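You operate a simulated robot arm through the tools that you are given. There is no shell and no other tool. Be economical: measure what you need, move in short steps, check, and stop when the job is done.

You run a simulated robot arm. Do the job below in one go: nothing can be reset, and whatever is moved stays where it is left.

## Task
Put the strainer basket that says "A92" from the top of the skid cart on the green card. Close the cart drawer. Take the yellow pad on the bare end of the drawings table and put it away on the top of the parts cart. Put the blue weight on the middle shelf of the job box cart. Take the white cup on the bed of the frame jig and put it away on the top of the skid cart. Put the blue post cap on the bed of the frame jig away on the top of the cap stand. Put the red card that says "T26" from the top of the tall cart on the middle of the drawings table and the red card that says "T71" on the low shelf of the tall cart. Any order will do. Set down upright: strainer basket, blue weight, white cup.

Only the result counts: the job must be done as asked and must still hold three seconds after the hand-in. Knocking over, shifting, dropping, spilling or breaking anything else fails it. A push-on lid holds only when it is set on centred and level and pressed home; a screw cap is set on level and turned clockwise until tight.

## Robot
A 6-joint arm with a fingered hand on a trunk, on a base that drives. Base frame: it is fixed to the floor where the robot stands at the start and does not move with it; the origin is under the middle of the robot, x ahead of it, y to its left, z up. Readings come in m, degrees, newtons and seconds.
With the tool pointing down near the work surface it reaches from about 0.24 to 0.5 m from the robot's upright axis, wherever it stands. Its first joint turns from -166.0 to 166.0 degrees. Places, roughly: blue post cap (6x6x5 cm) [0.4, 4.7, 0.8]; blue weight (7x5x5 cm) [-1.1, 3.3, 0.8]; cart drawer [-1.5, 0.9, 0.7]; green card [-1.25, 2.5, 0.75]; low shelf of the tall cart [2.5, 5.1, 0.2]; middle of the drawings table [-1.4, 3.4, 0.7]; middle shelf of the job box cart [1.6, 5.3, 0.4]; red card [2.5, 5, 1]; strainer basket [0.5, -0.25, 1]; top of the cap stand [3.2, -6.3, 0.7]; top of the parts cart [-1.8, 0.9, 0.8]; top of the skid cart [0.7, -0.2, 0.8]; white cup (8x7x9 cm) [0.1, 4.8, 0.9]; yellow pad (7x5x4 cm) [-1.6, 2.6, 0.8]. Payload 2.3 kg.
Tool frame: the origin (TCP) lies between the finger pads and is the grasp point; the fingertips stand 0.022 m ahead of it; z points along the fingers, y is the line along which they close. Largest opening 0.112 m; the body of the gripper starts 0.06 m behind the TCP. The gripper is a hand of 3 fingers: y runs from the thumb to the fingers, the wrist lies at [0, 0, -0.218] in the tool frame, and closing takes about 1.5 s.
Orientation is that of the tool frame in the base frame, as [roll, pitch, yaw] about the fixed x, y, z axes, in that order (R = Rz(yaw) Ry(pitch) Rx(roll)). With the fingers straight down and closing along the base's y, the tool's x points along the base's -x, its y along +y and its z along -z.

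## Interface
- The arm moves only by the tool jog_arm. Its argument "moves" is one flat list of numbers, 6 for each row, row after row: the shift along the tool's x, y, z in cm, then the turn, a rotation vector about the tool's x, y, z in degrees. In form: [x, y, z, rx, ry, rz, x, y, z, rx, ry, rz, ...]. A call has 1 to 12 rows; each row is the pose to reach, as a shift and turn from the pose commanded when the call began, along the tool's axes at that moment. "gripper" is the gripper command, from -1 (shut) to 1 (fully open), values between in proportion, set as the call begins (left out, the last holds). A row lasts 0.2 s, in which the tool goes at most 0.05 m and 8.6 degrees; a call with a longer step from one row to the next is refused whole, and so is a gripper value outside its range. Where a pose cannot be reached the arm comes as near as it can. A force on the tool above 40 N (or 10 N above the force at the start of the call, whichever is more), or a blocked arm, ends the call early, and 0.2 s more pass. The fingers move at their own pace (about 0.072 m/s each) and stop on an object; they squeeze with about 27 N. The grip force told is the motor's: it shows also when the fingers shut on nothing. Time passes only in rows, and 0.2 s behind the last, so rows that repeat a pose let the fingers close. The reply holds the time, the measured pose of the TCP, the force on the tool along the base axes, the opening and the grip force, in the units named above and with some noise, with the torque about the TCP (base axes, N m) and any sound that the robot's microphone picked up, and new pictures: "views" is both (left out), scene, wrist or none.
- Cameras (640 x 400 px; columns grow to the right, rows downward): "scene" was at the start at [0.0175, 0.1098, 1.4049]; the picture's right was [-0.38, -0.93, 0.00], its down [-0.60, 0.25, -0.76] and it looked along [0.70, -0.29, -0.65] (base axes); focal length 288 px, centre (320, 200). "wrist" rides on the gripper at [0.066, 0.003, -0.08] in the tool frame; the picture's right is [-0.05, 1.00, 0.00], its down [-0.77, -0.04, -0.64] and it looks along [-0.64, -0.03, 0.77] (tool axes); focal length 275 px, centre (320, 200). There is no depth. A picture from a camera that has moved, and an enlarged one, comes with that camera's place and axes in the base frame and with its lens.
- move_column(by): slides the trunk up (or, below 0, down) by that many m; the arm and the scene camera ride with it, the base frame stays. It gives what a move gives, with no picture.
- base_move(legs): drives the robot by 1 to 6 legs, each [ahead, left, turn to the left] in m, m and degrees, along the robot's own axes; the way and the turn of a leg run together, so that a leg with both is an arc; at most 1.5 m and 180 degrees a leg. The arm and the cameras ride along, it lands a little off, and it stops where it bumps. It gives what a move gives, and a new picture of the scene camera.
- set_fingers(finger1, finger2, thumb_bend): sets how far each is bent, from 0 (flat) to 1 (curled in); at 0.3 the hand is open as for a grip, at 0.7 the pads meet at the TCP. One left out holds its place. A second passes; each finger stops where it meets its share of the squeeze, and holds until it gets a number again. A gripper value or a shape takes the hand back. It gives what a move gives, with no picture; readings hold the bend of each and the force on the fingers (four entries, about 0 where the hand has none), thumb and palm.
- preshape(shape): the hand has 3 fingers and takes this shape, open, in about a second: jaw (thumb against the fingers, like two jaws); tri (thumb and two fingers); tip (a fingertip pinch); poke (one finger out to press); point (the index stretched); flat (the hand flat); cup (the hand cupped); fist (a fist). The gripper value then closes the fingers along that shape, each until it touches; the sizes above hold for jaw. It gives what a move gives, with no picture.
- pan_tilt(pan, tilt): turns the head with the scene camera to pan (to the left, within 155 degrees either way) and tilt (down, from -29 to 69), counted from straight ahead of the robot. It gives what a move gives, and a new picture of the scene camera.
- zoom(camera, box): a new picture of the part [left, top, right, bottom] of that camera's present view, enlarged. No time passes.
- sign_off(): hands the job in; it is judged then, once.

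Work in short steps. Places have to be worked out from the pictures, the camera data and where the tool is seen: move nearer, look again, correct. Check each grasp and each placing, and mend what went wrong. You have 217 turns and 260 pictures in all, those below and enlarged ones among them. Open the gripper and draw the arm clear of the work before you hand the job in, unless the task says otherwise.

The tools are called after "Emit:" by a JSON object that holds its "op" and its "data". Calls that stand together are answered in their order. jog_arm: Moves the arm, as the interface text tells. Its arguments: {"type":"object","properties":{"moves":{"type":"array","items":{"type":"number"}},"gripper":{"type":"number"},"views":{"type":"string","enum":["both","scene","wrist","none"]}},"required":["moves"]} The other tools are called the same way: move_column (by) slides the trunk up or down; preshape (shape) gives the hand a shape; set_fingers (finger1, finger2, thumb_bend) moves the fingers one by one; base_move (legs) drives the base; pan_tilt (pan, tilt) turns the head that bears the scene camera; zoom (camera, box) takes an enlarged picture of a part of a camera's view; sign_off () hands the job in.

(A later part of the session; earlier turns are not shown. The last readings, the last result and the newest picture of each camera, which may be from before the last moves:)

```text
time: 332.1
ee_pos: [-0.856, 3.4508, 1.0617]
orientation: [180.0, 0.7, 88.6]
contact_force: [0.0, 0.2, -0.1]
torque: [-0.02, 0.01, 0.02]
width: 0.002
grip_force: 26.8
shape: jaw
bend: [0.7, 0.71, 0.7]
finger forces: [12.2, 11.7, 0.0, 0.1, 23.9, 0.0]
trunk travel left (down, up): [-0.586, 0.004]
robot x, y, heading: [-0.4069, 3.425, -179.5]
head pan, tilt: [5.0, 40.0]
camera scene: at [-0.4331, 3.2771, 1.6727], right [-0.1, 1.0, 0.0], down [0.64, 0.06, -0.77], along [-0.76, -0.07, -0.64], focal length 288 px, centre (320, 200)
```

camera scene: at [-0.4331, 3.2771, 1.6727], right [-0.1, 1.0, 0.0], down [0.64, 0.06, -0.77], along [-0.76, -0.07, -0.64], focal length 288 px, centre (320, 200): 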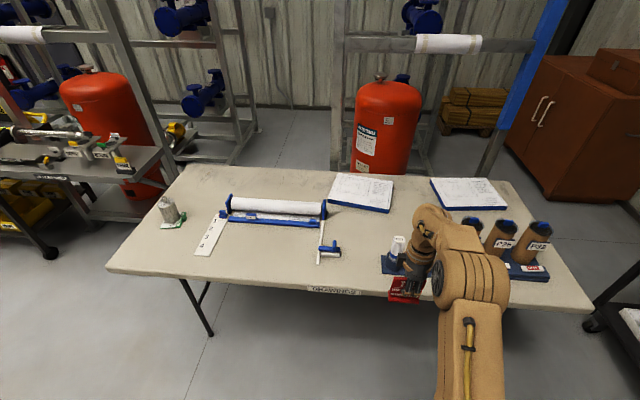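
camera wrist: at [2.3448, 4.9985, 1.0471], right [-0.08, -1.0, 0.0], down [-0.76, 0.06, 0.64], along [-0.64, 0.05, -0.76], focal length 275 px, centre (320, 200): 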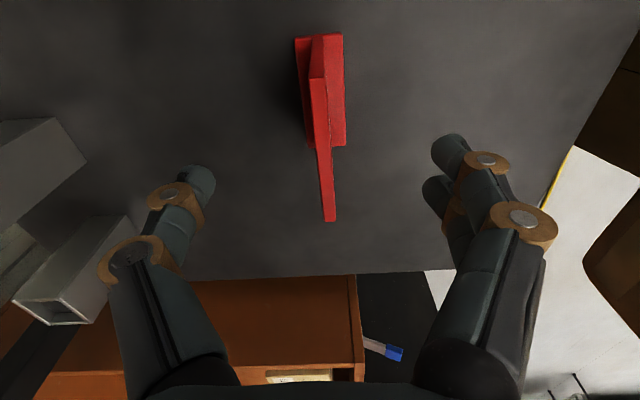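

Middle free spot about (-1.34, 3.37). Shift left 0.08 m, raise the arm 12 cm, and lower the trunk 0.28 so the base front can go under the table edge.

Emit:
{"op": "base_move", "data": {"legs": [[0, 0.08, 0]]}}

Emit:
{"op": "jog_arm", "data": {"moves": [0, 0, -4, 0, 0, 0, 0, 0, -8, 0, 0, 0, 0, 0, -12, 0, 0, 0], "views": "none"}}

Emit:
{"op": "move_column", "data": {"by": -0.28}}

Emit:
{"op": "pan_tilt", "data": {"pan": 5, "tilt": 60}}

```text
time: 333.1
ee_pos: [-0.8539, 3.3712, 1.0626]
orientation: [-180.0, 0.6, 88.6]
contact_force: [0.3, -0.6, -0.5]
torque: [0.03, 0.01, -0.01]
width: 0.0019
grip_force: 26.6
shape: jaw
bend: [0.7, 0.71, 0.7]
finger forces: [12.1, 11.7, 0.1, 0.0, 23.8, 0.0]
trunk travel left (down, up): [-0.586, 0.004]
robot x, y, heading: [-0.4095, 3.3461, -179.4]
head pan, tilt: [5.0, 40.0]
camera scene: at [-0.4322, 3.1965, 1.6726], right [-0.1, 1.0, 0.0], down [0.64, 0.06, -0.77], along [-0.76, -0.07, -0.64], focal length 288 px, centre (320, 200)
```

scene: 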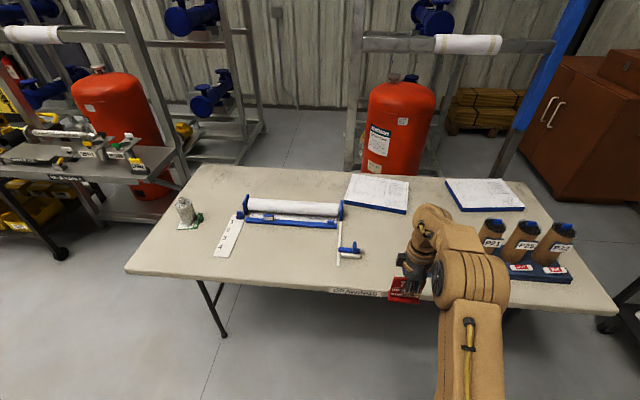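

```text
time: 333.9
ee_pos: [-0.8526, 3.374, 1.1814]
orientation: [179.9, 0.6, 88.7]
contact_force: [0.7, 0.2, -0.4]
torque: [0.03, -0.01, 0.01]
width: 0.002
grip_force: 26.7
shape: jaw
bend: [0.7, 0.71, 0.7]
finger forces: [12.4, 11.8, 0.1, 0.1, 24.1, 0.0]
trunk travel left (down, up): [-0.586, 0.004]
robot x, y, heading: [-0.4089, 3.3437, -179.6]
head pan, tilt: [5.0, 40.0]
```

```text
time: 336.8
ee_pos: [-0.8546, 3.3719, 0.9026]
orientation: [-179.9, 0.5, 88.6]
contact_force: [-0.8, -0.2, -0.1]
torque: [-0.01, 0.02, -0.03]
width: 0.0017
grip_force: 26.9
shape: jaw
bend: [0.7, 0.71, 0.7]
finger forces: [12.3, 11.7, 0.0, 0.0, 24.0, 0.0]
trunk travel left (down, up): [-0.306, 0.284]
robot x, y, heading: [-0.4084, 3.344, -179.3]
head pan, tilt: [5.0, 40.0]
```

```text
time: 337.6
ee_pos: [-0.8544, 3.3727, 0.9025]
orientation: [-179.9, 0.6, 88.6]
contact_force: [-0.1, 0.7, -0.6]
torque: [0.01, -0.01, -0.01]
width: 0.0021
grip_force: 27.1
shape: jaw
bend: [0.7, 0.71, 0.7]
finger forces: [12.2, 11.7, 0.1, 0.0, 24.0, 0.1]
trunk travel left (down, up): [-0.306, 0.284]
robot x, y, heading: [-0.4101, 3.3424, -179.0]
head pan, tilt: [5.0, 60.0]
camera scene: at [-0.414, 3.1994, 1.366], right [-0.1, 1.0, 0.0], down [0.86, 0.08, -0.5], along [-0.5, -0.05, -0.87], focal length 288 px, centre (320, 200)
```

scene: 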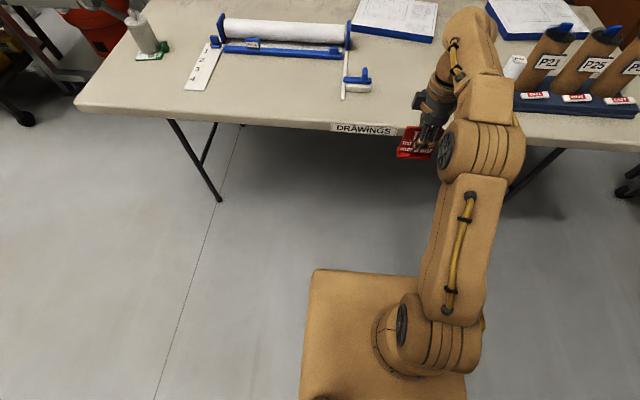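

The base height under the table edge is uncertain, so I avoid that. Instead: yaw the card edge-on, set it near the table edge, then regrip tilted to carry it further in. First the yaw and approach.

Emit:
{"op": "jog_arm", "data": {"moves": [0, 0, 0, 0, 0, 8, 0, 0, 0, 0, 0, 16, 0, 0, 0, 0, 0, 24, 0, 0, 0, 0, 0, 32, 0, 0, 0, 0, 0, 40, 0, 0, 0, 0, 0, 48, 0, 0, 0, 0, 0, 56, 0, 0, 0, 0, 0, 64, 0, 0, 0, 0, 0, 72, 0, 0, 0, 0, 0, 80, 0, 0, 0, 0, 0, 88], "views": "none"}}

Emit:
{"op": "base_move", "data": {"legs": [[0.375, 0, -0.7]]}}

```text
time: 340.0
ee_pos: [-0.8535, 3.3735, 0.9026]
orientation: [179.4, 0.2, 0.7]
contact_force: [0.2, -0.1, -1.0]
torque: [0.01, -0.02, 0.03]
width: 0.002
grip_force: 27.1
shape: jaw
bend: [0.7, 0.71, 0.7]
finger forces: [12.3, 11.7, 0.1, 0.0, 24.0, 0.0]
trunk travel left (down, up): [-0.306, 0.284]
robot x, y, heading: [-0.411, 3.3453, -179.2]
head pan, tilt: [5.0, 60.0]
```

```text
time: 342.4
ee_pos: [-1.2283, 3.3757, 0.902]
orientation: [179.4, 0.1, 0.1]
contact_force: [-0.5, 0.1, -1.0]
torque: [-0.02, -0.01, -0.03]
width: 0.0019
grip_force: 26.4
shape: jaw
bend: [0.7, 0.71, 0.7]
finger forces: [12.3, 11.7, 0.0, 0.0, 24.0, 0.0]
trunk travel left (down, up): [-0.306, 0.284]
robot x, y, heading: [-0.7839, 3.3401, -179.8]
head pan, tilt: [5.0, 60.0]
camera scene: at [-0.7901, 3.197, 1.366], right [-0.09, 1.0, 0.0], down [0.86, 0.08, -0.5], along [-0.5, -0.04, -0.87], focal length 288 px, centre (320, 200)
```

scene: 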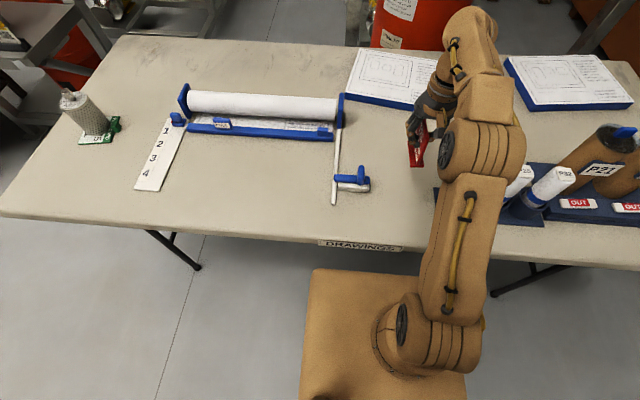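

Lower the card to the table here: trunk down 8.5 cm, then small steps.

Emit:
{"op": "move_column", "data": {"by": -0.085}}

Emit:
{"op": "jog_arm", "data": {"moves": [0, 0, 0.3, 0, 0, 0, 0, 0, 0.6, 0, 0, 0, 0, 0, 0.9, 0, 0, 0, 0, 0, 1.2, 0, 0, 0], "views": "wrist"}}

```text
time: 343.6
ee_pos: [-1.2278, 3.3752, 0.817]
orientation: [179.4, 0.0, 0.0]
contact_force: [-1.1, -0.5, -0.1]
torque: [-0.01, 0.0, 0.03]
width: 0.0019
grip_force: 26.9
shape: jaw
bend: [0.7, 0.71, 0.7]
finger forces: [12.3, 11.6, 0.0, 0.1, 24.1, 0.1]
trunk travel left (down, up): [-0.221, 0.369]
robot x, y, heading: [-0.7813, 3.3407, -180.1]
head pan, tilt: [5.0, 60.0]
```

```text
time: 344.6
ee_pos: [-1.2277, 3.3741, 0.8048]
orientation: [179.4, 0.1, 0.1]
contact_force: [-0.3, 0.2, -0.9]
torque: [0.01, 0.0, 0.01]
width: 0.0019
grip_force: 26.8
shape: jaw
bend: [0.7, 0.71, 0.7]
finger forces: [12.3, 11.7, 0.1, 0.1, 24.0, 0.1]
trunk travel left (down, up): [-0.221, 0.369]
robot x, y, heading: [-0.7827, 3.34, -180.0]
head pan, tilt: [5.0, 60.0]
camera wrist: at [-1.1622, 3.3711, 0.8853], right [-0.04, -1.0, 0.01], down [-0.77, 0.04, 0.64], along [-0.64, 0.02, -0.77], focal length 275 px, centre (320, 200)
```

wrist: 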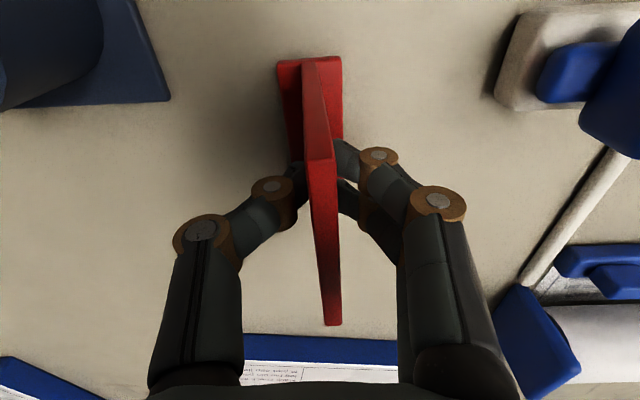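

Nearly touching; 4 more mm steps.

Emit:
{"op": "jog_arm", "data": {"moves": [0, 0, 0.25, 0, 0, 0, 0, 0, 0.5, 0, 0, 0, 0, 0, 0.7, 0, 0, 0], "views": "none"}}

```text
time: 345.4
ee_pos: [-1.2275, 3.3736, 0.7996]
orientation: [179.4, 0.3, 0.1]
contact_force: [-2.8, 4.1, 15.3]
torque: [0.08, 0.05, 0.0]
width: 0.0024
grip_force: 27.0
shape: jaw
bend: [0.71, 0.71, 0.71]
finger forces: [13.5, 13.3, 0.0, 0.0, 31.3, 0.0]
trunk travel left (down, up): [-0.221, 0.369]
robot x, y, heading: [-0.7868, 3.3437, -180.1]
head pan, tilt: [5.0, 60.0]
```

On the table. Open, raise 11 cm, back off 9 cm and tilt forward.

Emit:
{"op": "jog_arm", "data": {"moves": [0, 0, -0.2, 0, 0, 0, 0, 0, -0.2, 0, 0, 0, 0, 0, -0.2, 0, 0, 0, 0, 0, -0.2, 0, 0, 0], "gripper": 0.0, "views": "wrist"}}

Emit:
{"op": "move_column", "data": {"by": 0.16}}

Emit:
{"op": "base_move", "data": {"legs": [[-0.09, 0, 0]]}}

Emit:
{"op": "jog_arm", "data": {"moves": [-1.2, 0, -1, 0, -4.5, 0, -2.4, 0, -1.5, 0, -9, 0, -3.6, 0, -1.5, 0, -13.5, 0, -4.8, 0, -1.5, 0, -18, 0, -6, 0, -1, 0, -23, 0, -7, 0, 0, 0, -27, 0, -8, 0, 0.5, 0, -31, 0], "views": "wrist"}}

```text
time: 346.4
ee_pos: [-1.2281, 3.3742, 0.7997]
orientation: [179.4, 0.2, 0.0]
contact_force: [0.9, 0.7, 0.6]
torque: [-0.01, 0.02, -0.02]
width: 0.0555
grip_force: 0.1
shape: jaw
bend: [0.73, 0.73, 0.7]
finger forces: [0.0, 0.0, 0.1, 0.0, 0.1, 0.1]
trunk travel left (down, up): [-0.221, 0.369]
robot x, y, heading: [-0.7861, 3.3435, -179.9]
head pan, tilt: [5.0, 60.0]
camera wrist: at [-1.1618, 3.3711, 0.8799], right [-0.04, -1.0, 0.01], down [-0.77, 0.04, 0.64], along [-0.64, 0.02, -0.77], focal length 275 px, centre (320, 200)
```

wrist: 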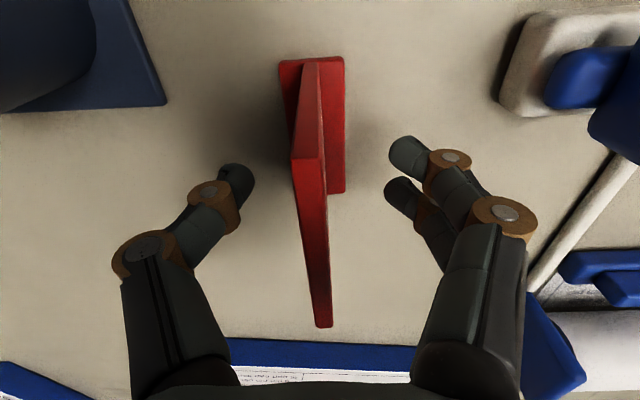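

```text
time: 348.2
ee_pos: [-1.2286, 3.3751, 0.9605]
orientation: [179.4, 0.1, 0.0]
contact_force: [0.5, -0.2, 0.2]
torque: [-0.02, -0.05, 0.01]
width: 0.0551
grip_force: 0.0
shape: jaw
bend: [0.73, 0.73, 0.7]
finger forces: [0.1, 0.1, 0.0, 0.0, 0.0, 0.0]
trunk travel left (down, up): [-0.381, 0.209]
robot x, y, heading: [-0.7852, 3.3419, -179.8]
head pan, tilt: [5.0, 60.0]
```

```text
time: 349.3
ee_pos: [-1.1367, 3.3741, 0.9596]
orientation: [179.4, 0.1, 0.2]
contact_force: [-0.4, -0.9, -1.1]
torque: [0.0, 0.03, 0.01]
width: 0.0555
grip_force: 0.0
shape: jaw
bend: [0.73, 0.73, 0.7]
finger forces: [0.0, 0.0, 0.0, 0.0, 0.0, 0.1]
trunk travel left (down, up): [-0.381, 0.209]
robot x, y, heading: [-0.6941, 3.3428, -179.8]
head pan, tilt: [5.0, 60.0]
camera scene: at [-0.698, 3.1973, 1.441], right [-0.09, 1.0, 0.0], down [0.86, 0.08, -0.5], along [-0.5, -0.04, -0.87], focal length 288 px, centre (320, 200)
```

scene: 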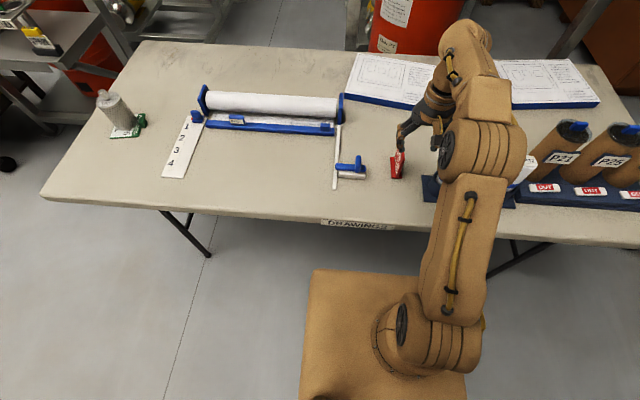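

```text
time: 350.9
ee_pos: [-1.2172, 3.3733, 0.9553]
orientation: [179.3, 31.0, -0.3]
contact_force: [0.0, 0.0, 0.0]
torque: [0.01, -0.02, -0.04]
width: 0.0553
grip_force: 0.1
shape: jaw
bend: [0.73, 0.73, 0.7]
finger forces: [0.0, 0.0, 0.0, 0.0, 0.0, 0.1]
trunk travel left (down, up): [-0.381, 0.209]
robot x, y, heading: [-0.6948, 3.3484, -179.7]
head pan, tilt: [5.0, 60.0]
camera wrist: at [-1.1201, 3.3709, 0.9893], right [-0.04, -1.0, 0.03], down [-0.33, 0.04, 0.94], along [-0.94, 0.02, -0.33], focal length 275 px, centre (320, 200)
```

wrist: 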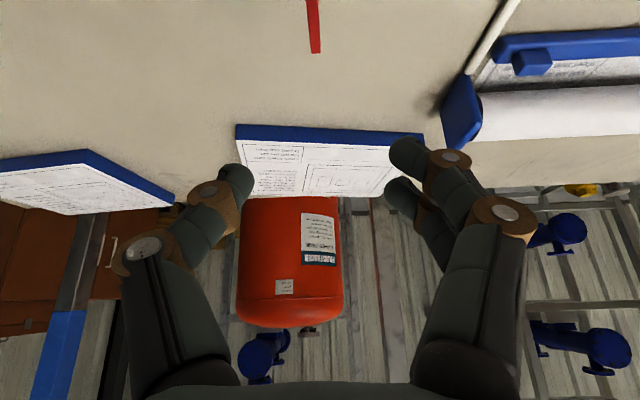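

All within reach. Lower the trunk 0.153 and grip the card.

Emit:
{"op": "move_column", "data": {"by": -0.153}}

Emit:
{"op": "jog_arm", "data": {"moves": [0, 0, 0, 0, 0, 0, 0, 0, 0, 0, 0, 0, 0, 0, 0, 0, 0, 0, 0, 0, 0, 0, 0, 0, 0, 0, 0, 0, 0, 0, 0, 0, 0, 0, 0, 0], "gripper": -1, "views": "wrist"}}

```text
time: 352.7
ee_pos: [-1.2181, 3.3743, 0.8015]
orientation: [179.4, 31.1, -0.3]
contact_force: [0.8, 0.0, -0.1]
torque: [-0.01, 0.03, -0.03]
width: 0.0555
grip_force: 0.1
shape: jaw
bend: [0.73, 0.73, 0.7]
finger forces: [0.0, 0.0, 0.0, 0.0, 0.0, 0.0]
trunk travel left (down, up): [-0.228, 0.362]
robot x, y, heading: [-0.6918, 3.3427, -179.7]
head pan, tilt: [5.0, 60.0]
```

```text
time: 354.1
ee_pos: [-1.2186, 3.3741, 0.8013]
orientation: [179.3, 31.2, -0.2]
contact_force: [-0.3, -0.2, 0.3]
torque: [-0.01, 0.01, -0.01]
width: 0.0016
grip_force: 27.0
shape: jaw
bend: [0.7, 0.7, 0.7]
finger forces: [12.1, 12.0, 0.0, 0.1, 24.1, 0.1]
trunk travel left (down, up): [-0.228, 0.362]
robot x, y, heading: [-0.693, 3.3436, -179.9]
head pan, tilt: [5.0, 60.0]
camera wrist: at [-1.1201, 3.3707, 0.8364], right [-0.04, -1.0, 0.03], down [-0.33, 0.05, 0.94], along [-0.94, 0.02, -0.33], focal length 275 px, centre (320, 200)
```

wrist: 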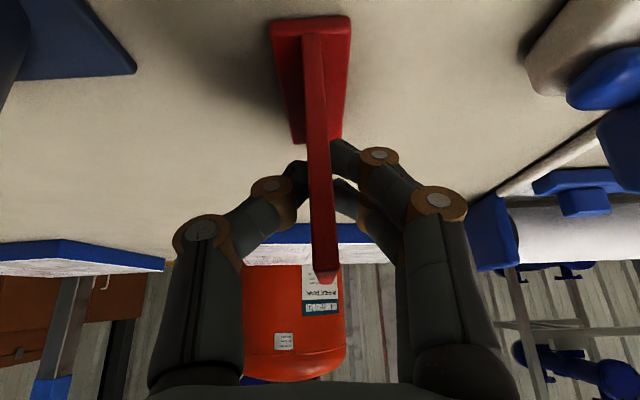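

Gripped. Lift 4 cm, drive 9.5 cm further in, and lower again.

Emit:
{"op": "move_column", "data": {"by": 0.04}}

Emit:
{"op": "base_move", "data": {"legs": [[0.1, 0, 0]]}}

Emit:
{"op": "move_column", "data": {"by": -0.036}}

Emit:
{"op": "jog_arm", "data": {"moves": [0.1, 0, 0.17, 0, 0, 0, 0.2, 0, 0.34, 0, 0, 0, 0.3, 0, 0.5, 0, 0, 0], "views": "wrist"}}

```text
time: 354.9
ee_pos: [-1.2172, 3.3758, 0.8428]
orientation: [179.2, 31.1, -0.2]
contact_force: [0.2, 0.1, -0.8]
torque: [-0.01, -0.01, -0.01]
width: 0.0021
grip_force: 27.2
shape: jaw
bend: [0.7, 0.7, 0.7]
finger forces: [12.1, 12.1, 0.1, 0.0, 24.1, 0.0]
trunk travel left (down, up): [-0.268, 0.322]
robot x, y, heading: [-0.6961, 3.3471, -180.3]
head pan, tilt: [5.0, 60.0]
```

```text
time: 356.1
ee_pos: [-1.3193, 3.374, 0.8418]
orientation: [179.3, 30.9, -0.2]
contact_force: [-0.2, -0.3, -0.5]
torque: [-0.01, -0.01, -0.03]
width: 0.0015
grip_force: 27.2
shape: jaw
bend: [0.7, 0.7, 0.7]
finger forces: [12.0, 12.1, 0.0, 0.0, 24.1, 0.0]
trunk travel left (down, up): [-0.268, 0.322]
robot x, y, heading: [-0.7917, 3.3411, -179.8]
head pan, tilt: [5.0, 60.0]
camera scene: at [-0.7998, 3.1971, 1.328], right [-0.09, 1.0, 0.0], down [0.86, 0.08, -0.5], along [-0.5, -0.04, -0.87], focal length 288 px, centre (320, 200)
```

scene: 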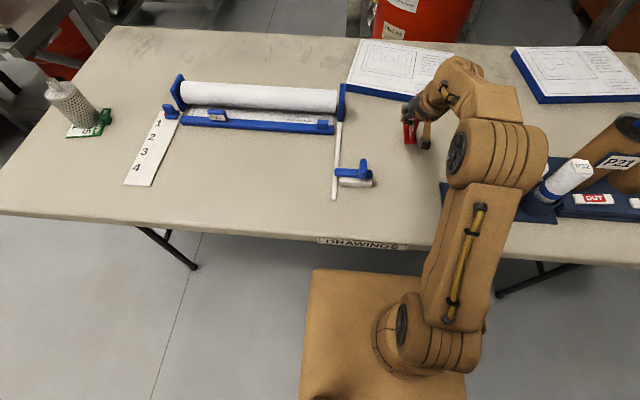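

```text
time: 356.9
ee_pos: [-1.3182, 3.3741, 0.8049]
orientation: [179.3, 31.1, -0.2]
contact_force: [-0.2, -0.5, -0.3]
torque: [-0.03, -0.01, 0.01]
width: 0.0017
grip_force: 27.2
shape: jaw
bend: [0.7, 0.7, 0.7]
finger forces: [12.1, 12.2, 0.0, 0.0, 24.2, 0.0]
trunk travel left (down, up): [-0.232, 0.358]
robot x, y, heading: [-0.7961, 3.3422, -179.7]
head pan, tilt: [5.0, 60.0]
```

```text
time: 357.7
ee_pos: [-1.3161, 3.3747, 0.8008]
orientation: [179.4, 31.2, -0.3]
contact_force: [-0.7, 1.2, 5.7]
torque: [0.0, 0.01, -0.03]
width: 0.0016
grip_force: 26.2
shape: jaw
bend: [0.7, 0.7, 0.7]
finger forces: [12.6, 12.3, 0.0, 0.1, 26.3, 0.0]
trunk travel left (down, up): [-0.232, 0.358]
robot x, y, heading: [-0.7896, 3.341, -180.1]
head pan, tilt: [5.0, 60.0]
camera wrist: at [-1.2196, 3.3709, 0.8353], right [-0.04, -1.0, 0.04], down [-0.33, 0.05, 0.94], along [-0.94, 0.02, -0.33], focal length 275 px, centre (320, 200)
```

wrist: 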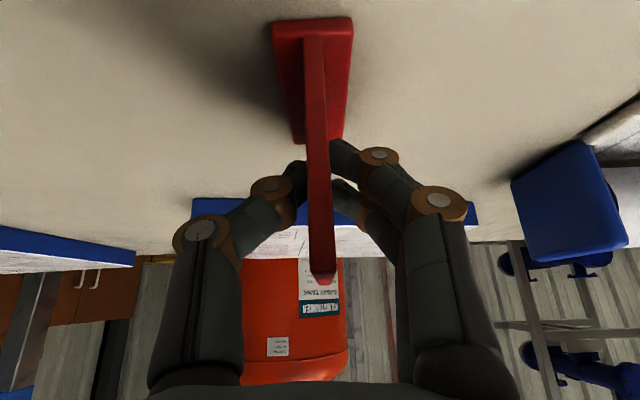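

Contact. Release, raise, and back off.

Emit:
{"op": "jog_arm", "data": {"moves": [0, 0, 0, 0, 0, 0, 0, 0, 0, 0, 0, 0, 0, 0, 0, 0, 0, 0, 0, 0, 0, 0, 0, 0], "gripper": 0.0, "views": "wrist"}}

Emit:
{"op": "move_column", "data": {"by": 0.2}}

Emit:
{"op": "base_move", "data": {"legs": [[-0.45, 0, 0]]}}

```text
time: 358.7
ee_pos: [-1.3163, 3.3742, 0.8002]
orientation: [179.3, 31.1, -0.2]
contact_force: [0.0, 0.7, 0.1]
torque: [-0.01, 0.02, 0.01]
width: 0.0553
grip_force: 0.1
shape: jaw
bend: [0.73, 0.73, 0.7]
finger forces: [0.1, 0.0, 0.0, 0.0, 0.0, 0.1]
trunk travel left (down, up): [-0.232, 0.358]
robot x, y, heading: [-0.7921, 3.3438, -179.6]
head pan, tilt: [5.0, 60.0]
camera wrist: at [-1.2198, 3.3706, 0.8346], right [-0.04, -1.0, 0.03], down [-0.33, 0.04, 0.94], along [-0.94, 0.02, -0.33], focal length 275 px, centre (320, 200)
```

wrist: 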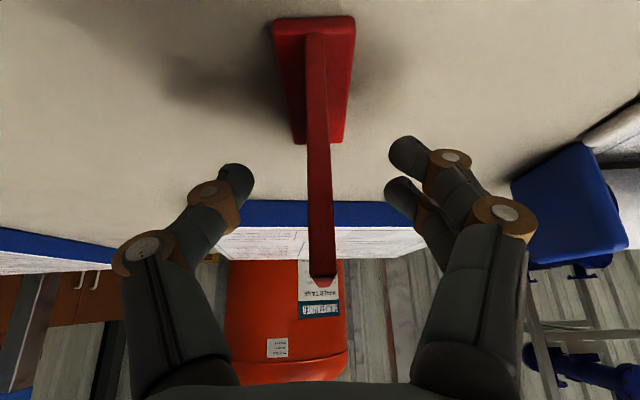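

```text
time: 360.8
ee_pos: [-1.3171, 3.3749, 1.0003]
orientation: [179.3, 31.1, -0.2]
contact_force: [0.0, -0.3, 0.2]
torque: [0.03, -0.01, -0.03]
width: 0.0555
grip_force: 0.0
shape: jaw
bend: [0.73, 0.73, 0.7]
finger forces: [0.0, 0.1, 0.1, 0.0, 0.0, 0.1]
trunk travel left (down, up): [-0.432, 0.158]
robot x, y, heading: [-0.7885, 3.3411, -179.9]
head pan, tilt: [5.0, 60.0]
```

```text
time: 363.6
ee_pos: [-0.8652, 3.3765, 0.9995]
orientation: [179.3, 31.1, -0.4]
contact_force: [0.0, 0.5, 0.5]
torque: [-0.01, 0.0, 0.01]
width: 0.0553
grip_force: 0.2
shape: jaw
bend: [0.73, 0.73, 0.7]
finger forces: [0.0, 0.0, 0.0, 0.0, 0.0, 0.1]
trunk travel left (down, up): [-0.432, 0.158]
robot x, y, heading: [-0.3433, 3.3442, 180.0]
head pan, tilt: [5.0, 60.0]
camera scene: at [-0.3486, 3.1975, 1.492], right [-0.09, 1.0, 0.0], down [0.86, 0.07, -0.5], along [-0.5, -0.04, -0.87], focal length 288 px, centre (320, 200)
```

scene: 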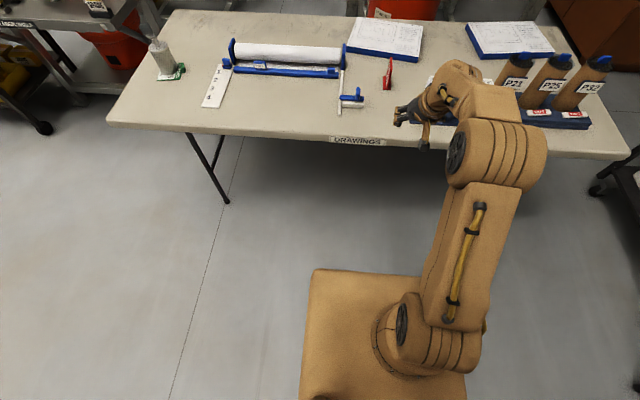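

T26 is done. Untilt the hand, turn to face the frame jig bench and drive up for a look.

Emit:
{"op": "jog_arm", "data": {"moves": [1, 0, -2, 0, 7, 0, 2, 0, -4, 0, 14, 0, 3, 0, -6, 0, 21, 0, 4, 0, -8, 0, 28, 0, 6, 0, -9, 0, 31, 0], "gripper": 1, "views": "none"}}

Emit:
{"op": "base_move", "data": {"legs": [[0, 0, -90], [0.45, -0.42, 0]]}}

Emit:
{"op": "pan_tilt", "data": {"pan": 0, "tilt": 40}}

```text
time: 364.8
ee_pos: [-0.7693, 3.3766, 1.0457]
orientation: [179.4, 0.0, -0.2]
contact_force: [-0.1, -0.2, -0.5]
torque: [-0.04, 0.01, 0.01]
width: 0.1115
grip_force: 0.0
shape: jaw
bend: [0.3, 0.3, 0.3]
finger forces: [0.0, 0.0, 0.0, 0.0, 0.0, 0.0]
trunk travel left (down, up): [-0.432, 0.158]
robot x, y, heading: [-0.3394, 3.3445, 180.1]
head pan, tilt: [5.0, 60.0]
```

```text
time: 372.1
ee_pos: [0.1164, 4.2167, 1.0462]
orientation: [179.4, 0.0, -90.2]
contact_force: [-0.3, 0.4, 0.2]
torque: [0.0, -0.02, -0.01]
width: 0.1119
grip_force: 0.1
shape: jaw
bend: [0.3, 0.3, 0.3]
finger forces: [0.1, 0.0, 0.0, 0.1, 0.0, 0.1]
trunk travel left (down, up): [-0.432, 0.158]
robot x, y, heading: [0.0833, 3.7903, 89.7]
head pan, tilt: [5.0, 60.0]
camera scene: at [-0.0661, 3.7978, 1.492], right [1.0, 0.08, 0.0], down [0.07, -0.86, -0.5], along [-0.04, 0.5, -0.87], focal length 288 px, centre (320, 200)
```

scene: 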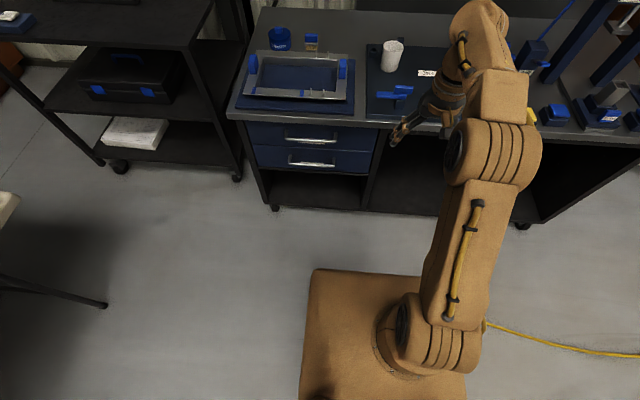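

```text
time: 372.9
ee_pos: [0.1167, 4.2168, 1.0457]
orientation: [179.5, 0.0, -90.2]
contact_force: [-1.0, 0.0, -0.3]
torque: [-0.01, 0.04, -0.03]
width: 0.1119
grip_force: 0.0
shape: jaw
bend: [0.3, 0.3, 0.3]
finger forces: [0.0, 0.0, 0.0, 0.0, 0.0, 0.0]
trunk travel left (down, up): [-0.432, 0.158]
robot x, y, heading: [0.0791, 3.7881, 89.9]
head pan, tilt: [0.0, 40.0]
camera scene: at [-0.0605, 3.8161, 1.5187], right [1.0, 0.0, 0.0], down [0.0, -0.64, -0.77], along [0.0, 0.77, -0.64], focal length 288 px, centre (320, 200)
```

scene: 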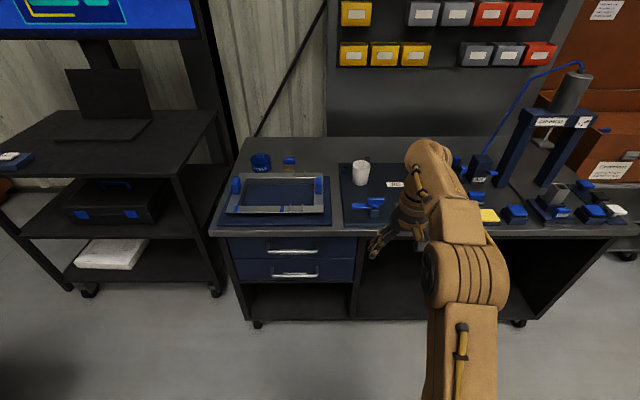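

Zoom on the cup and the right part of the bench.

Emit:
{"op": "zoom", "data": {"camera": "scene", "box": [330, 140, 410, 220]}}

Emit:
{"op": "zoom", "data": {"camera": "scene", "box": [430, 130, 640, 260]}}

```text
5.00 times, centred on (370, 180) of scene
camera zoom: at [-0.0605, 3.8161, 1.5187], right [1.0, 0.0, 0.0], down [0.0, -0.64, -0.77], along [0.0, 0.77, -0.64], focal length 1440 px, centre (70, 300)
```

zoom: 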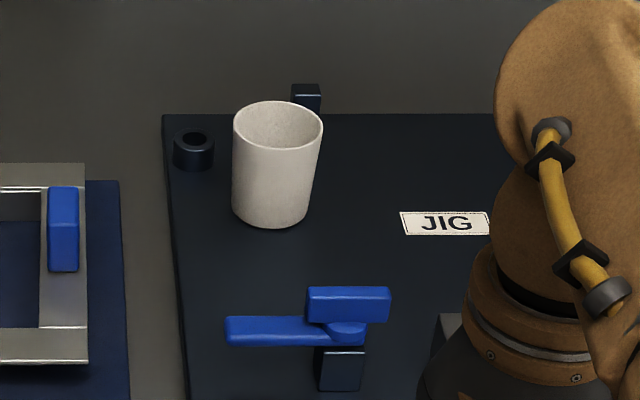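

```text
3.05 times, centred on (535, 195) of scene
camera zoom: at [-0.0605, 3.8161, 1.5187], right [1.0, 0.0, 0.0], down [0.0, -0.64, -0.77], along [0.0, 0.77, -0.64], focal length 878 px, centre (-335, 215)
```

zoom: 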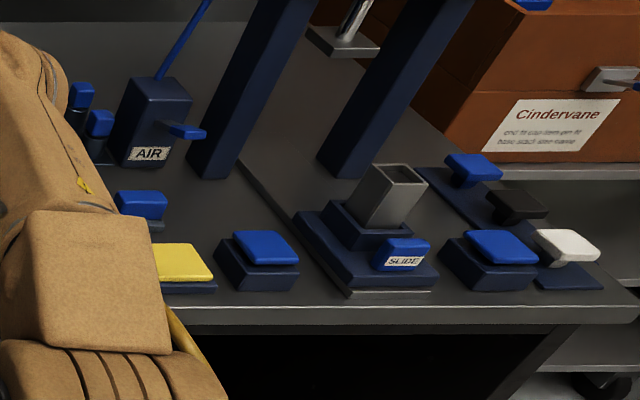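

Cup at about (0.107, 4.80), rim z≈0.90; bench front edge y≈4.49, so I need the tilted reach again. Lower the trunk 5 cm and tilt 30° with extended arm, still away from the bench.

Emit:
{"op": "move_column", "data": {"by": -0.05}}

Emit:
{"op": "jog_arm", "data": {"moves": [-1.8, 0, -1, 0, -4.5, 0, -3.6, 0, -1.5, 0, -9, 0, -5.4, 0, -1.5, 0, -13.5, 0, -7.2, 0, -1.5, 0, -18, 0, -9, 0, -1, 0, -23, 0, -10.8, 0, 0, 0, -27, 0, -12.5, 0, 0.5, 0, -30, 0], "views": "none"}}

Emit:
{"op": "base_move", "data": {"legs": [[0.3, 0, 0]]}}

Emit:
{"op": "zoom", "data": {"camera": "wrist", "box": [0, 0, 640, 400]}}

```text
time: 373.8
ee_pos: [0.1172, 4.2161, 0.9953]
orientation: [179.4, 0.1, -90.0]
contact_force: [0.1, -0.1, -0.5]
torque: [-0.03, -0.01, 0.01]
width: 0.112
grip_force: 0.1
shape: jaw
bend: [0.3, 0.3, 0.3]
finger forces: [0.1, 0.1, 0.0, 0.0, 0.0, 0.0]
trunk travel left (down, up): [-0.382, 0.208]
robot x, y, heading: [0.0815, 3.7916, 89.5]
head pan, tilt: [0.0, 40.0]
```

```text
time: 375.4
ee_pos: [0.1166, 4.3412, 0.9912]
orientation: [179.3, 30.2, -90.6]
contact_force: [-0.1, 0.0, 0.0]
torque: [-0.01, 0.0, 0.02]
width: 0.1118
grip_force: 0.0
shape: jaw
bend: [0.3, 0.3, 0.3]
finger forces: [0.0, 0.0, 0.1, 0.0, 0.1, 0.0]
trunk travel left (down, up): [-0.382, 0.208]
robot x, y, heading: [0.078, 3.787, 89.9]
head pan, tilt: [0.0, 40.0]
```

```text
time: 377.4
ee_pos: [0.1203, 4.6424, 0.9898]
orientation: [179.2, 29.9, -90.6]
contact_force: [0.3, 0.8, -0.7]
torque: [0.01, -0.04, -0.02]
width: 0.1116
grip_force: 0.0
shape: jaw
bend: [0.3, 0.3, 0.3]
finger forces: [0.0, 0.0, 0.1, 0.0, 0.0, 0.1]
trunk travel left (down, up): [-0.382, 0.208]
robot x, y, heading: [0.0798, 4.091, 89.6]
head pan, tilt: [0.0, 40.0]
camera scene: at [-0.059, 4.1179, 1.4687], right [1.0, -0.01, 0.0], down [0.0, -0.64, -0.77], along [0.0, 0.77, -0.64], focal length 288 px, centre (320, 200)
```

scene: 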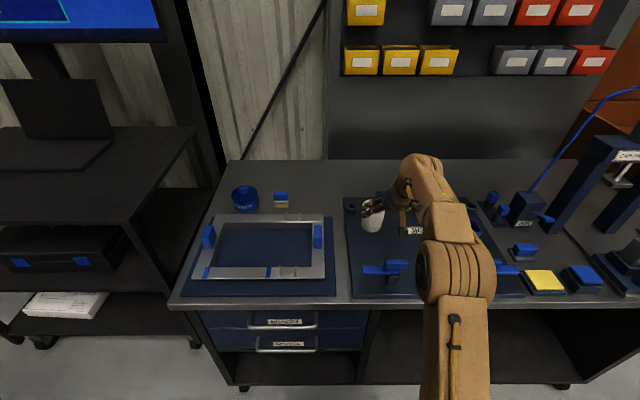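

```text
1.00 times, centred on (320, 200) of wrist (not enlarged: the box is as wide or as high as the picture)
camera zoom: at [0.1151, 4.545, 1.0273], right [-1.0, 0.05, 0.03], down [0.05, 0.35, 0.94], along [0.03, 0.94, -0.35], focal length 275 px, centre (320, 200)
```

zoom: 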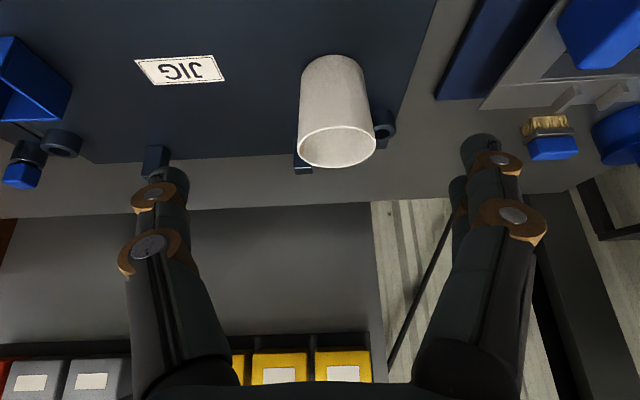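

Cup centre ≈ (0.104, 4.77). Drive ahead 0.125 m, shift 1.5 cm in -x, and check above the cup.

Emit:
{"op": "base_move", "data": {"legs": [[0.125, 0.015, 0.3]]}}

Emit:
{"op": "zoom", "data": {"camera": "wrist", "box": [0, 0, 640, 400]}}

```text
time: 378.7
ee_pos: [0.1025, 4.7683, 0.9901]
orientation: [179.2, 29.9, -90.4]
contact_force: [0.1, 0.0, -0.4]
torque: [-0.05, 0.03, -0.02]
width: 0.1121
grip_force: 0.0
shape: jaw
bend: [0.3, 0.3, 0.3]
finger forces: [0.0, 0.0, 0.0, 0.0, 0.1, 0.0]
trunk travel left (down, up): [-0.382, 0.208]
robot x, y, heading: [0.0687, 4.2185, 89.7]
head pan, tilt: [0.0, 40.0]
camera scene: at [-0.0738, 4.2431, 1.4687], right [1.0, 0.0, 0.0], down [0.0, -0.64, -0.77], along [0.0, 0.77, -0.64], focal length 288 px, centre (320, 200)
```

scene: 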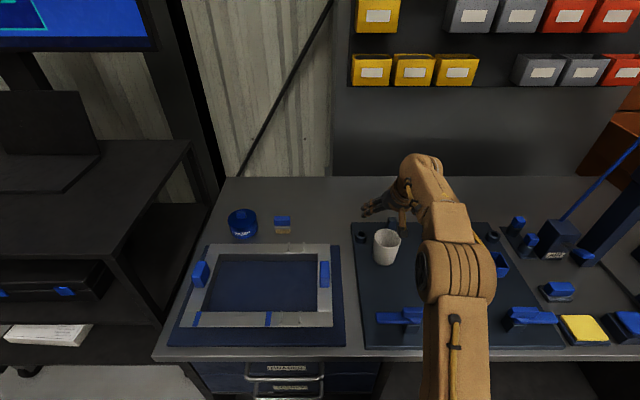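

```text
1.00 times, centred on (320, 200) of wrist (not enlarged: the box is as wide or as high as the picture)
camera zoom: at [0.0987, 4.6707, 1.0271], right [-1.0, 0.04, 0.03], down [0.05, 0.35, 0.94], along [0.03, 0.94, -0.35], focal length 275 px, centre (320, 200)
```

zoom: 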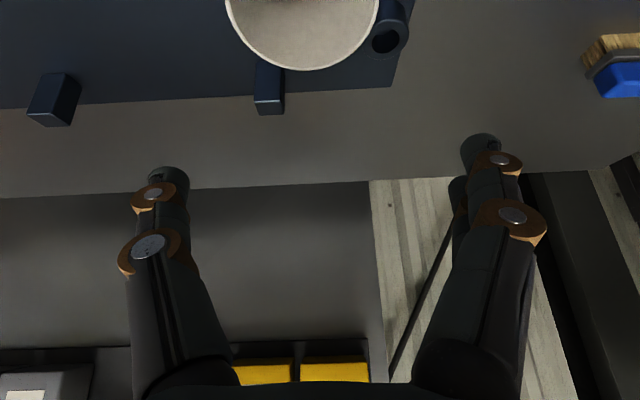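

Nearly centred. Shift 7 mm to +x and lower the trunk 0.128.

Emit:
{"op": "jog_arm", "data": {"moves": [0, -0.6, 0, 0, 0, 0], "views": "none"}}

Emit:
{"op": "move_column", "data": {"by": -0.128}}

Emit:
{"op": "jog_arm", "data": {"moves": [0, 0, 0, 0, 0, 0, 0, 0, 0, 0, 0, 0, 0, 0, 0, 0, 0, 0, 0, 0, 0, 0, 0, 0, 0, 0, 0, 0, 0, 0, 0, 0, 0, 0, 0, 0], "gripper": -1, "views": "wrist"}}

```text
time: 379.1
ee_pos: [0.1077, 4.7686, 0.9897]
orientation: [179.3, 30.2, -90.4]
contact_force: [0.1, 0.6, -0.1]
torque: [-0.01, -0.01, 0.01]
width: 0.1119
grip_force: 0.1
shape: jaw
bend: [0.3, 0.3, 0.3]
finger forces: [0.0, 0.0, 0.0, 0.0, 0.0, 0.0]
trunk travel left (down, up): [-0.382, 0.208]
robot x, y, heading: [0.0707, 4.2134, 89.9]
head pan, tilt: [0.0, 40.0]
```

```text
time: 380.7
ee_pos: [0.1076, 4.7681, 0.8627]
orientation: [179.3, 30.0, -90.4]
contact_force: [-0.4, 0.0, 3.5]
torque: [-0.06, 0.0, 0.06]
width: 0.1117
grip_force: 0.0
shape: jaw
bend: [0.3, 0.3, 0.3]
finger forces: [0.1, 1.9, 0.0, 0.1, 2.3, 0.0]
trunk travel left (down, up): [-0.254, 0.336]
robot x, y, heading: [0.0663, 4.2148, 89.7]
head pan, tilt: [0.0, 40.0]
```

```text
time: 382.1
ee_pos: [0.108, 4.7671, 0.8646]
orientation: [179.4, 30.3, -90.4]
contact_force: [-2.5, 1.7, 11.2]
torque: [0.17, 0.34, -0.01]
width: 0.0593
grip_force: 26.7
shape: jaw
bend: [0.71, 0.75, 0.72]
finger forces: [19.9, 12.3, 0.1, 0.0, 32.3, 0.0]
trunk travel left (down, up): [-0.254, 0.336]
robot x, y, heading: [0.0682, 4.2174, 89.5]
head pan, tilt: [0.0, 40.0]
camera wrist: at [0.1042, 4.6692, 0.9], right [-1.0, 0.04, 0.03], down [0.05, 0.35, 0.94], along [0.03, 0.94, -0.35], focal length 275 px, centre (320, 200)
```

wrist: 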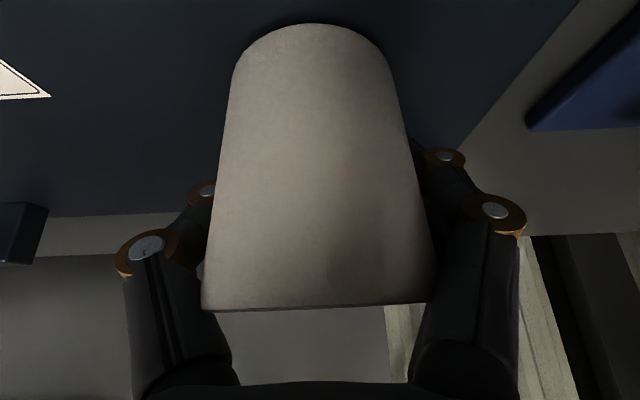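

Cup gripped (5.9 cm). Lift and check.

Emit:
{"op": "move_column", "data": {"by": 0.15}}

Emit:
{"op": "base_move", "data": {"legs": [[-0.3, 0, 0]]}}

Emit:
{"op": "zoom", "data": {"camera": "wrist", "box": [0, 0, 640, 400]}}

```text
time: 383.8
ee_pos: [0.108, 4.7681, 1.0135]
orientation: [179.3, 30.0, -90.4]
contact_force: [-0.2, 0.7, -0.1]
torque: [0.03, 0.01, 0.02]
width: 0.0579
grip_force: 26.9
shape: jaw
bend: [0.71, 0.75, 0.72]
finger forces: [18.9, 9.4, 0.0, 0.0, 31.4, 0.0]
trunk travel left (down, up): [-0.404, 0.186]
robot x, y, heading: [0.065, 4.2167, 89.8]
head pan, tilt: [0.0, 40.0]
```

```text
time: 385.9
ee_pos: [0.107, 4.4694, 1.0126]
orientation: [179.3, 30.1, -90.5]
contact_force: [0.4, 0.7, -0.3]
torque: [0.02, 0.0, -0.01]
width: 0.0581
grip_force: 26.9
shape: jaw
bend: [0.71, 0.75, 0.72]
finger forces: [18.9, 9.4, 0.1, 0.1, 31.3, 0.1]
trunk travel left (down, up): [-0.404, 0.186]
robot x, y, heading: [0.066, 3.9149, 90.0]
head pan, tilt: [0.0, 40.0]
camera scene: at [-0.0741, 3.9412, 1.4907], right [1.0, 0.0, 0.0], down [0.0, -0.64, -0.77], along [0.0, 0.77, -0.64], focal length 288 px, centre (320, 200)
```

scene: 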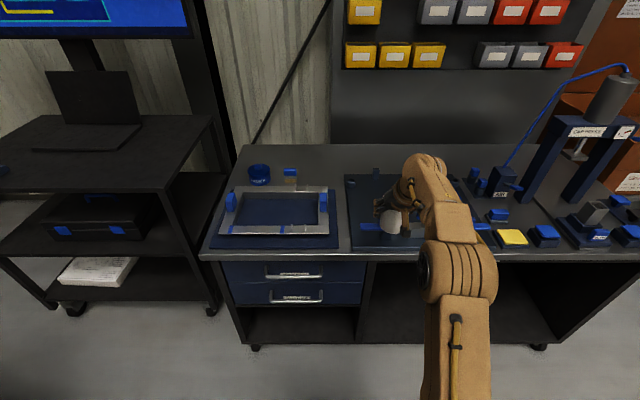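

```text
1.00 times, centred on (320, 200) of wrist (not enlarged: the box is as wide or as high as the picture)
camera zoom: at [0.1045, 4.3693, 1.0495], right [-1.0, 0.04, 0.03], down [0.05, 0.35, 0.94], along [0.03, 0.94, -0.35], focal length 275 px, centre (320, 200)
```

zoom: 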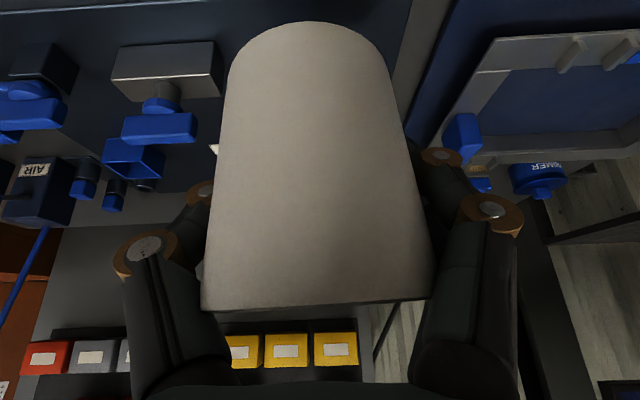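

The cup is held upright; I also see the blue post cap, a hollow square at about (0.406, 4.737). On the skid cart the only free spot is where A92 stood, which needs a vertical hand, so I will regrip the cup on the bare corner of the drawings table. Drive there.

Emit:
{"op": "base_move", "data": {"legs": [[-0.3, 0, 0], [0, 0, 90], [0.6, 1.0, 0]]}}

Emit:
{"op": "pan_tilt", "data": {"pan": 10, "tilt": 50}}

```text
time: 397.3
ee_pos: [-1.0722, 2.6427, 1.013]
orientation: [179.4, 30.1, 0.3]
contact_force: [1.4, -0.7, -0.7]
torque: [-0.01, -0.02, 0.04]
width: 0.0577
grip_force: 26.9
shape: jaw
bend: [0.71, 0.75, 0.72]
finger forces: [18.9, 8.9, 0.0, 0.0, 30.5, 0.0]
trunk travel left (down, up): [-0.404, 0.186]
robot x, y, heading: [-0.515, 2.6081, -179.4]
head pan, tilt: [0.0, 40.0]
camera scene: at [-0.5431, 2.4682, 1.4907], right [-0.01, 1.0, 0.0], down [0.64, 0.01, -0.77], along [-0.77, -0.01, -0.64], focal length 288 px, centre (320, 200)
```

scene: 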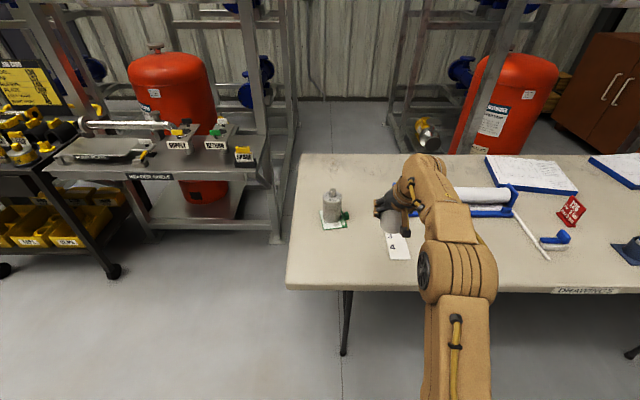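

```text
time: 398.0
ee_pos: [-1.0722, 2.6413, 1.0131]
orientation: [179.4, 30.2, 0.3]
contact_force: [-1.6, -0.1, -0.5]
torque: [0.0, -0.01, 0.01]
width: 0.0579
grip_force: 27.2
shape: jaw
bend: [0.71, 0.75, 0.72]
finger forces: [18.8, 8.9, 0.0, 0.1, 30.5, 0.0]
trunk travel left (down, up): [-0.404, 0.186]
robot x, y, heading: [-0.5159, 2.6084, -179.6]
head pan, tilt: [10.0, 50.0]
camera scene: at [-0.5337, 2.4552, 1.4766], right [-0.18, 0.98, 0.0], down [0.75, 0.14, -0.64], along [-0.63, -0.12, -0.77], focal length 288 px, centre (320, 200)
```

scene: 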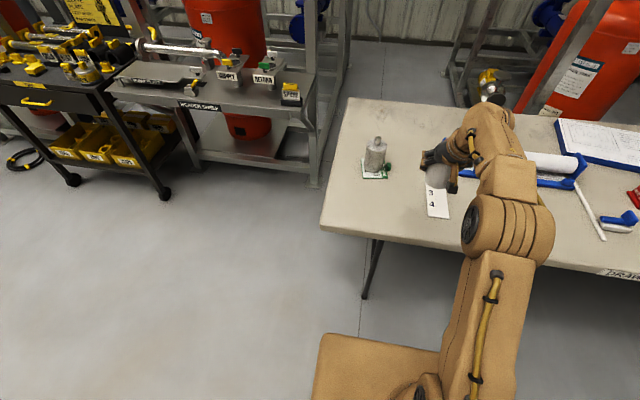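

Place at about (-1.14, 2.55), clear of the strip (y>2.69) and the basket. Shift base and lower.

Emit:
{"op": "base_move", "data": {"legs": [[0.07, 0.09, 0]]}}

Emit:
{"op": "move_column", "data": {"by": -0.195}}

Emit:
{"op": "jog_arm", "data": {"moves": [0.15, 0, 0.26, 0, 0, 0, 0.3, 0, 0.52, 0, 0, 0, 0.45, 0, 0.78, 0, 0, 0]}}

```text
time: 399.2
ee_pos: [-1.1421, 2.5504, 1.0118]
orientation: [179.3, 30.2, 0.3]
contact_force: [0.1, -0.4, -0.4]
torque: [0.02, -0.03, -0.01]
width: 0.0576
grip_force: 27.3
shape: jaw
bend: [0.71, 0.75, 0.72]
finger forces: [18.7, 9.0, 0.0, 0.0, 30.5, 0.1]
trunk travel left (down, up): [-0.404, 0.186]
robot x, y, heading: [-0.5898, 2.5159, -179.4]
head pan, tilt: [10.0, 50.0]
camera scene: at [-0.6032, 2.3634, 1.4764], right [-0.18, 0.98, 0.0], down [0.75, 0.14, -0.64], along [-0.63, -0.12, -0.77], focal length 288 px, centre (320, 200)
```

scene: 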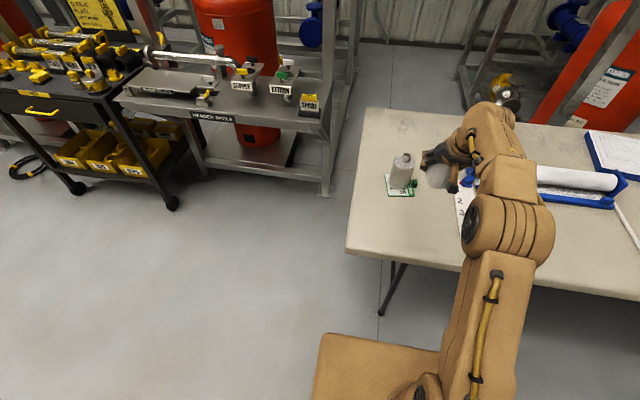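

```text
time: 401.4
ee_pos: [-1.1398, 2.5522, 0.8189]
orientation: [179.3, 30.2, 0.3]
contact_force: [-0.6, 0.0, -0.5]
torque: [-0.01, 0.0, 0.0]
width: 0.0577
grip_force: 27.2
shape: jaw
bend: [0.71, 0.75, 0.72]
finger forces: [18.9, 8.9, 0.0, 0.0, 30.3, 0.1]
trunk travel left (down, up): [-0.209, 0.381]
robot x, y, heading: [-0.5872, 2.5191, -179.4]
head pan, tilt: [10.0, 50.0]
```

```text
time: 402.2
ee_pos: [-1.1409, 2.5517, 0.8089]
orientation: [179.3, 30.1, 0.3]
contact_force: [-0.4, -0.2, -0.9]
torque: [0.02, -0.02, -0.02]
width: 0.0579
grip_force: 26.6
shape: jaw
bend: [0.71, 0.75, 0.72]
finger forces: [18.8, 8.8, 0.0, 0.1, 30.4, 0.0]
trunk travel left (down, up): [-0.209, 0.381]
robot x, y, heading: [-0.5845, 2.5173, -179.5]
head pan, tilt: [10.0, 50.0]
camera scene: at [-0.6024, 2.3644, 1.2816], right [-0.18, 0.98, 0.0], down [0.75, 0.14, -0.64], along [-0.63, -0.12, -0.77], focal length 288 px, centre (320, 200)
camera wrist: at [-1.0439, 2.5487, 0.8453], right [-0.03, -1.0, 0.03], down [-0.35, 0.04, 0.94], along [-0.94, 0.02, -0.35], focal length 275 px, centre (320, 200)
```

scene: 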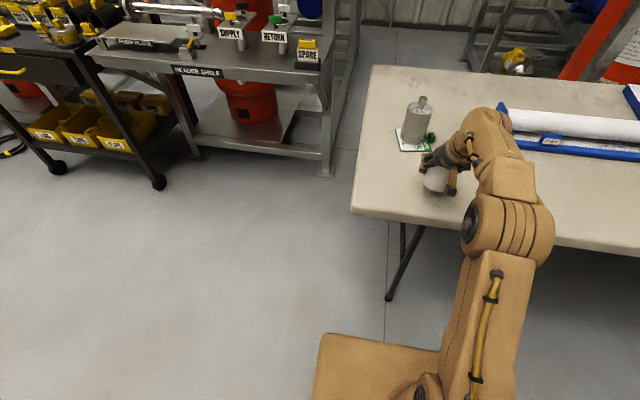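
wrist: 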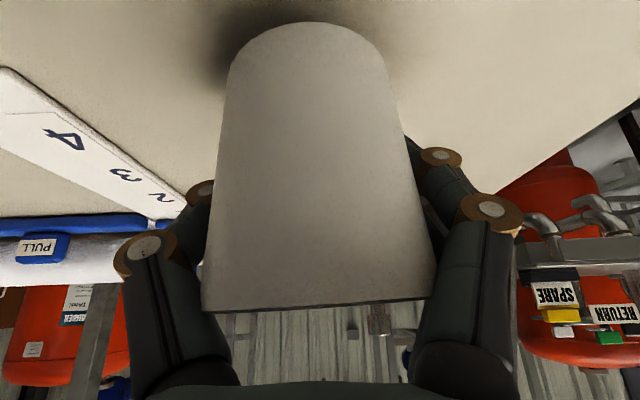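

Nearly there; continue down in 3 mm steps.

Emit:
{"op": "jog_arm", "data": {"moves": [0.15, 0, 0.26, 0, 0, 0, 0.3, 0, 0.52, 0, 0, 0, 0.45, 0, 0.78, 0, 0, 0], "views": "none"}}

```text
time: 403.0
ee_pos: [-1.1417, 2.5502, 0.8001]
orientation: [179.4, 30.1, 0.3]
contact_force: [-0.2, 0.4, 0.0]
torque: [-0.02, 0.02, -0.03]
width: 0.0574
grip_force: 27.3
shape: jaw
bend: [0.71, 0.75, 0.72]
finger forces: [18.9, 8.9, 0.1, 0.0, 30.4, 0.0]
trunk travel left (down, up): [-0.209, 0.381]
robot x, y, heading: [-0.5895, 2.5144, -179.4]
head pan, tilt: [10.0, 50.0]
```

Emit:
{"op": "jog_arm", "data": {"moves": [0.15, 0, 0.26, 0, 0, 0, 0.3, 0, 0.52, 0, 0, 0, 0.4, 0, 0.7, 0, 0, 0], "views": "none"}}

```text
time: 403.8
ee_pos: [-1.1404, 2.5512, 0.7916]
orientation: [179.4, 30.1, 0.3]
contact_force: [1.1, 0.4, 0.1]
torque: [-0.03, -0.03, 0.0]
width: 0.0577
grip_force: 26.7
shape: jaw
bend: [0.71, 0.75, 0.72]
finger forces: [18.8, 8.8, 0.0, 0.0, 30.5, 0.1]
trunk travel left (down, up): [-0.209, 0.381]
robot x, y, heading: [-0.5899, 2.5176, -179.6]
head pan, tilt: [10.0, 50.0]
```

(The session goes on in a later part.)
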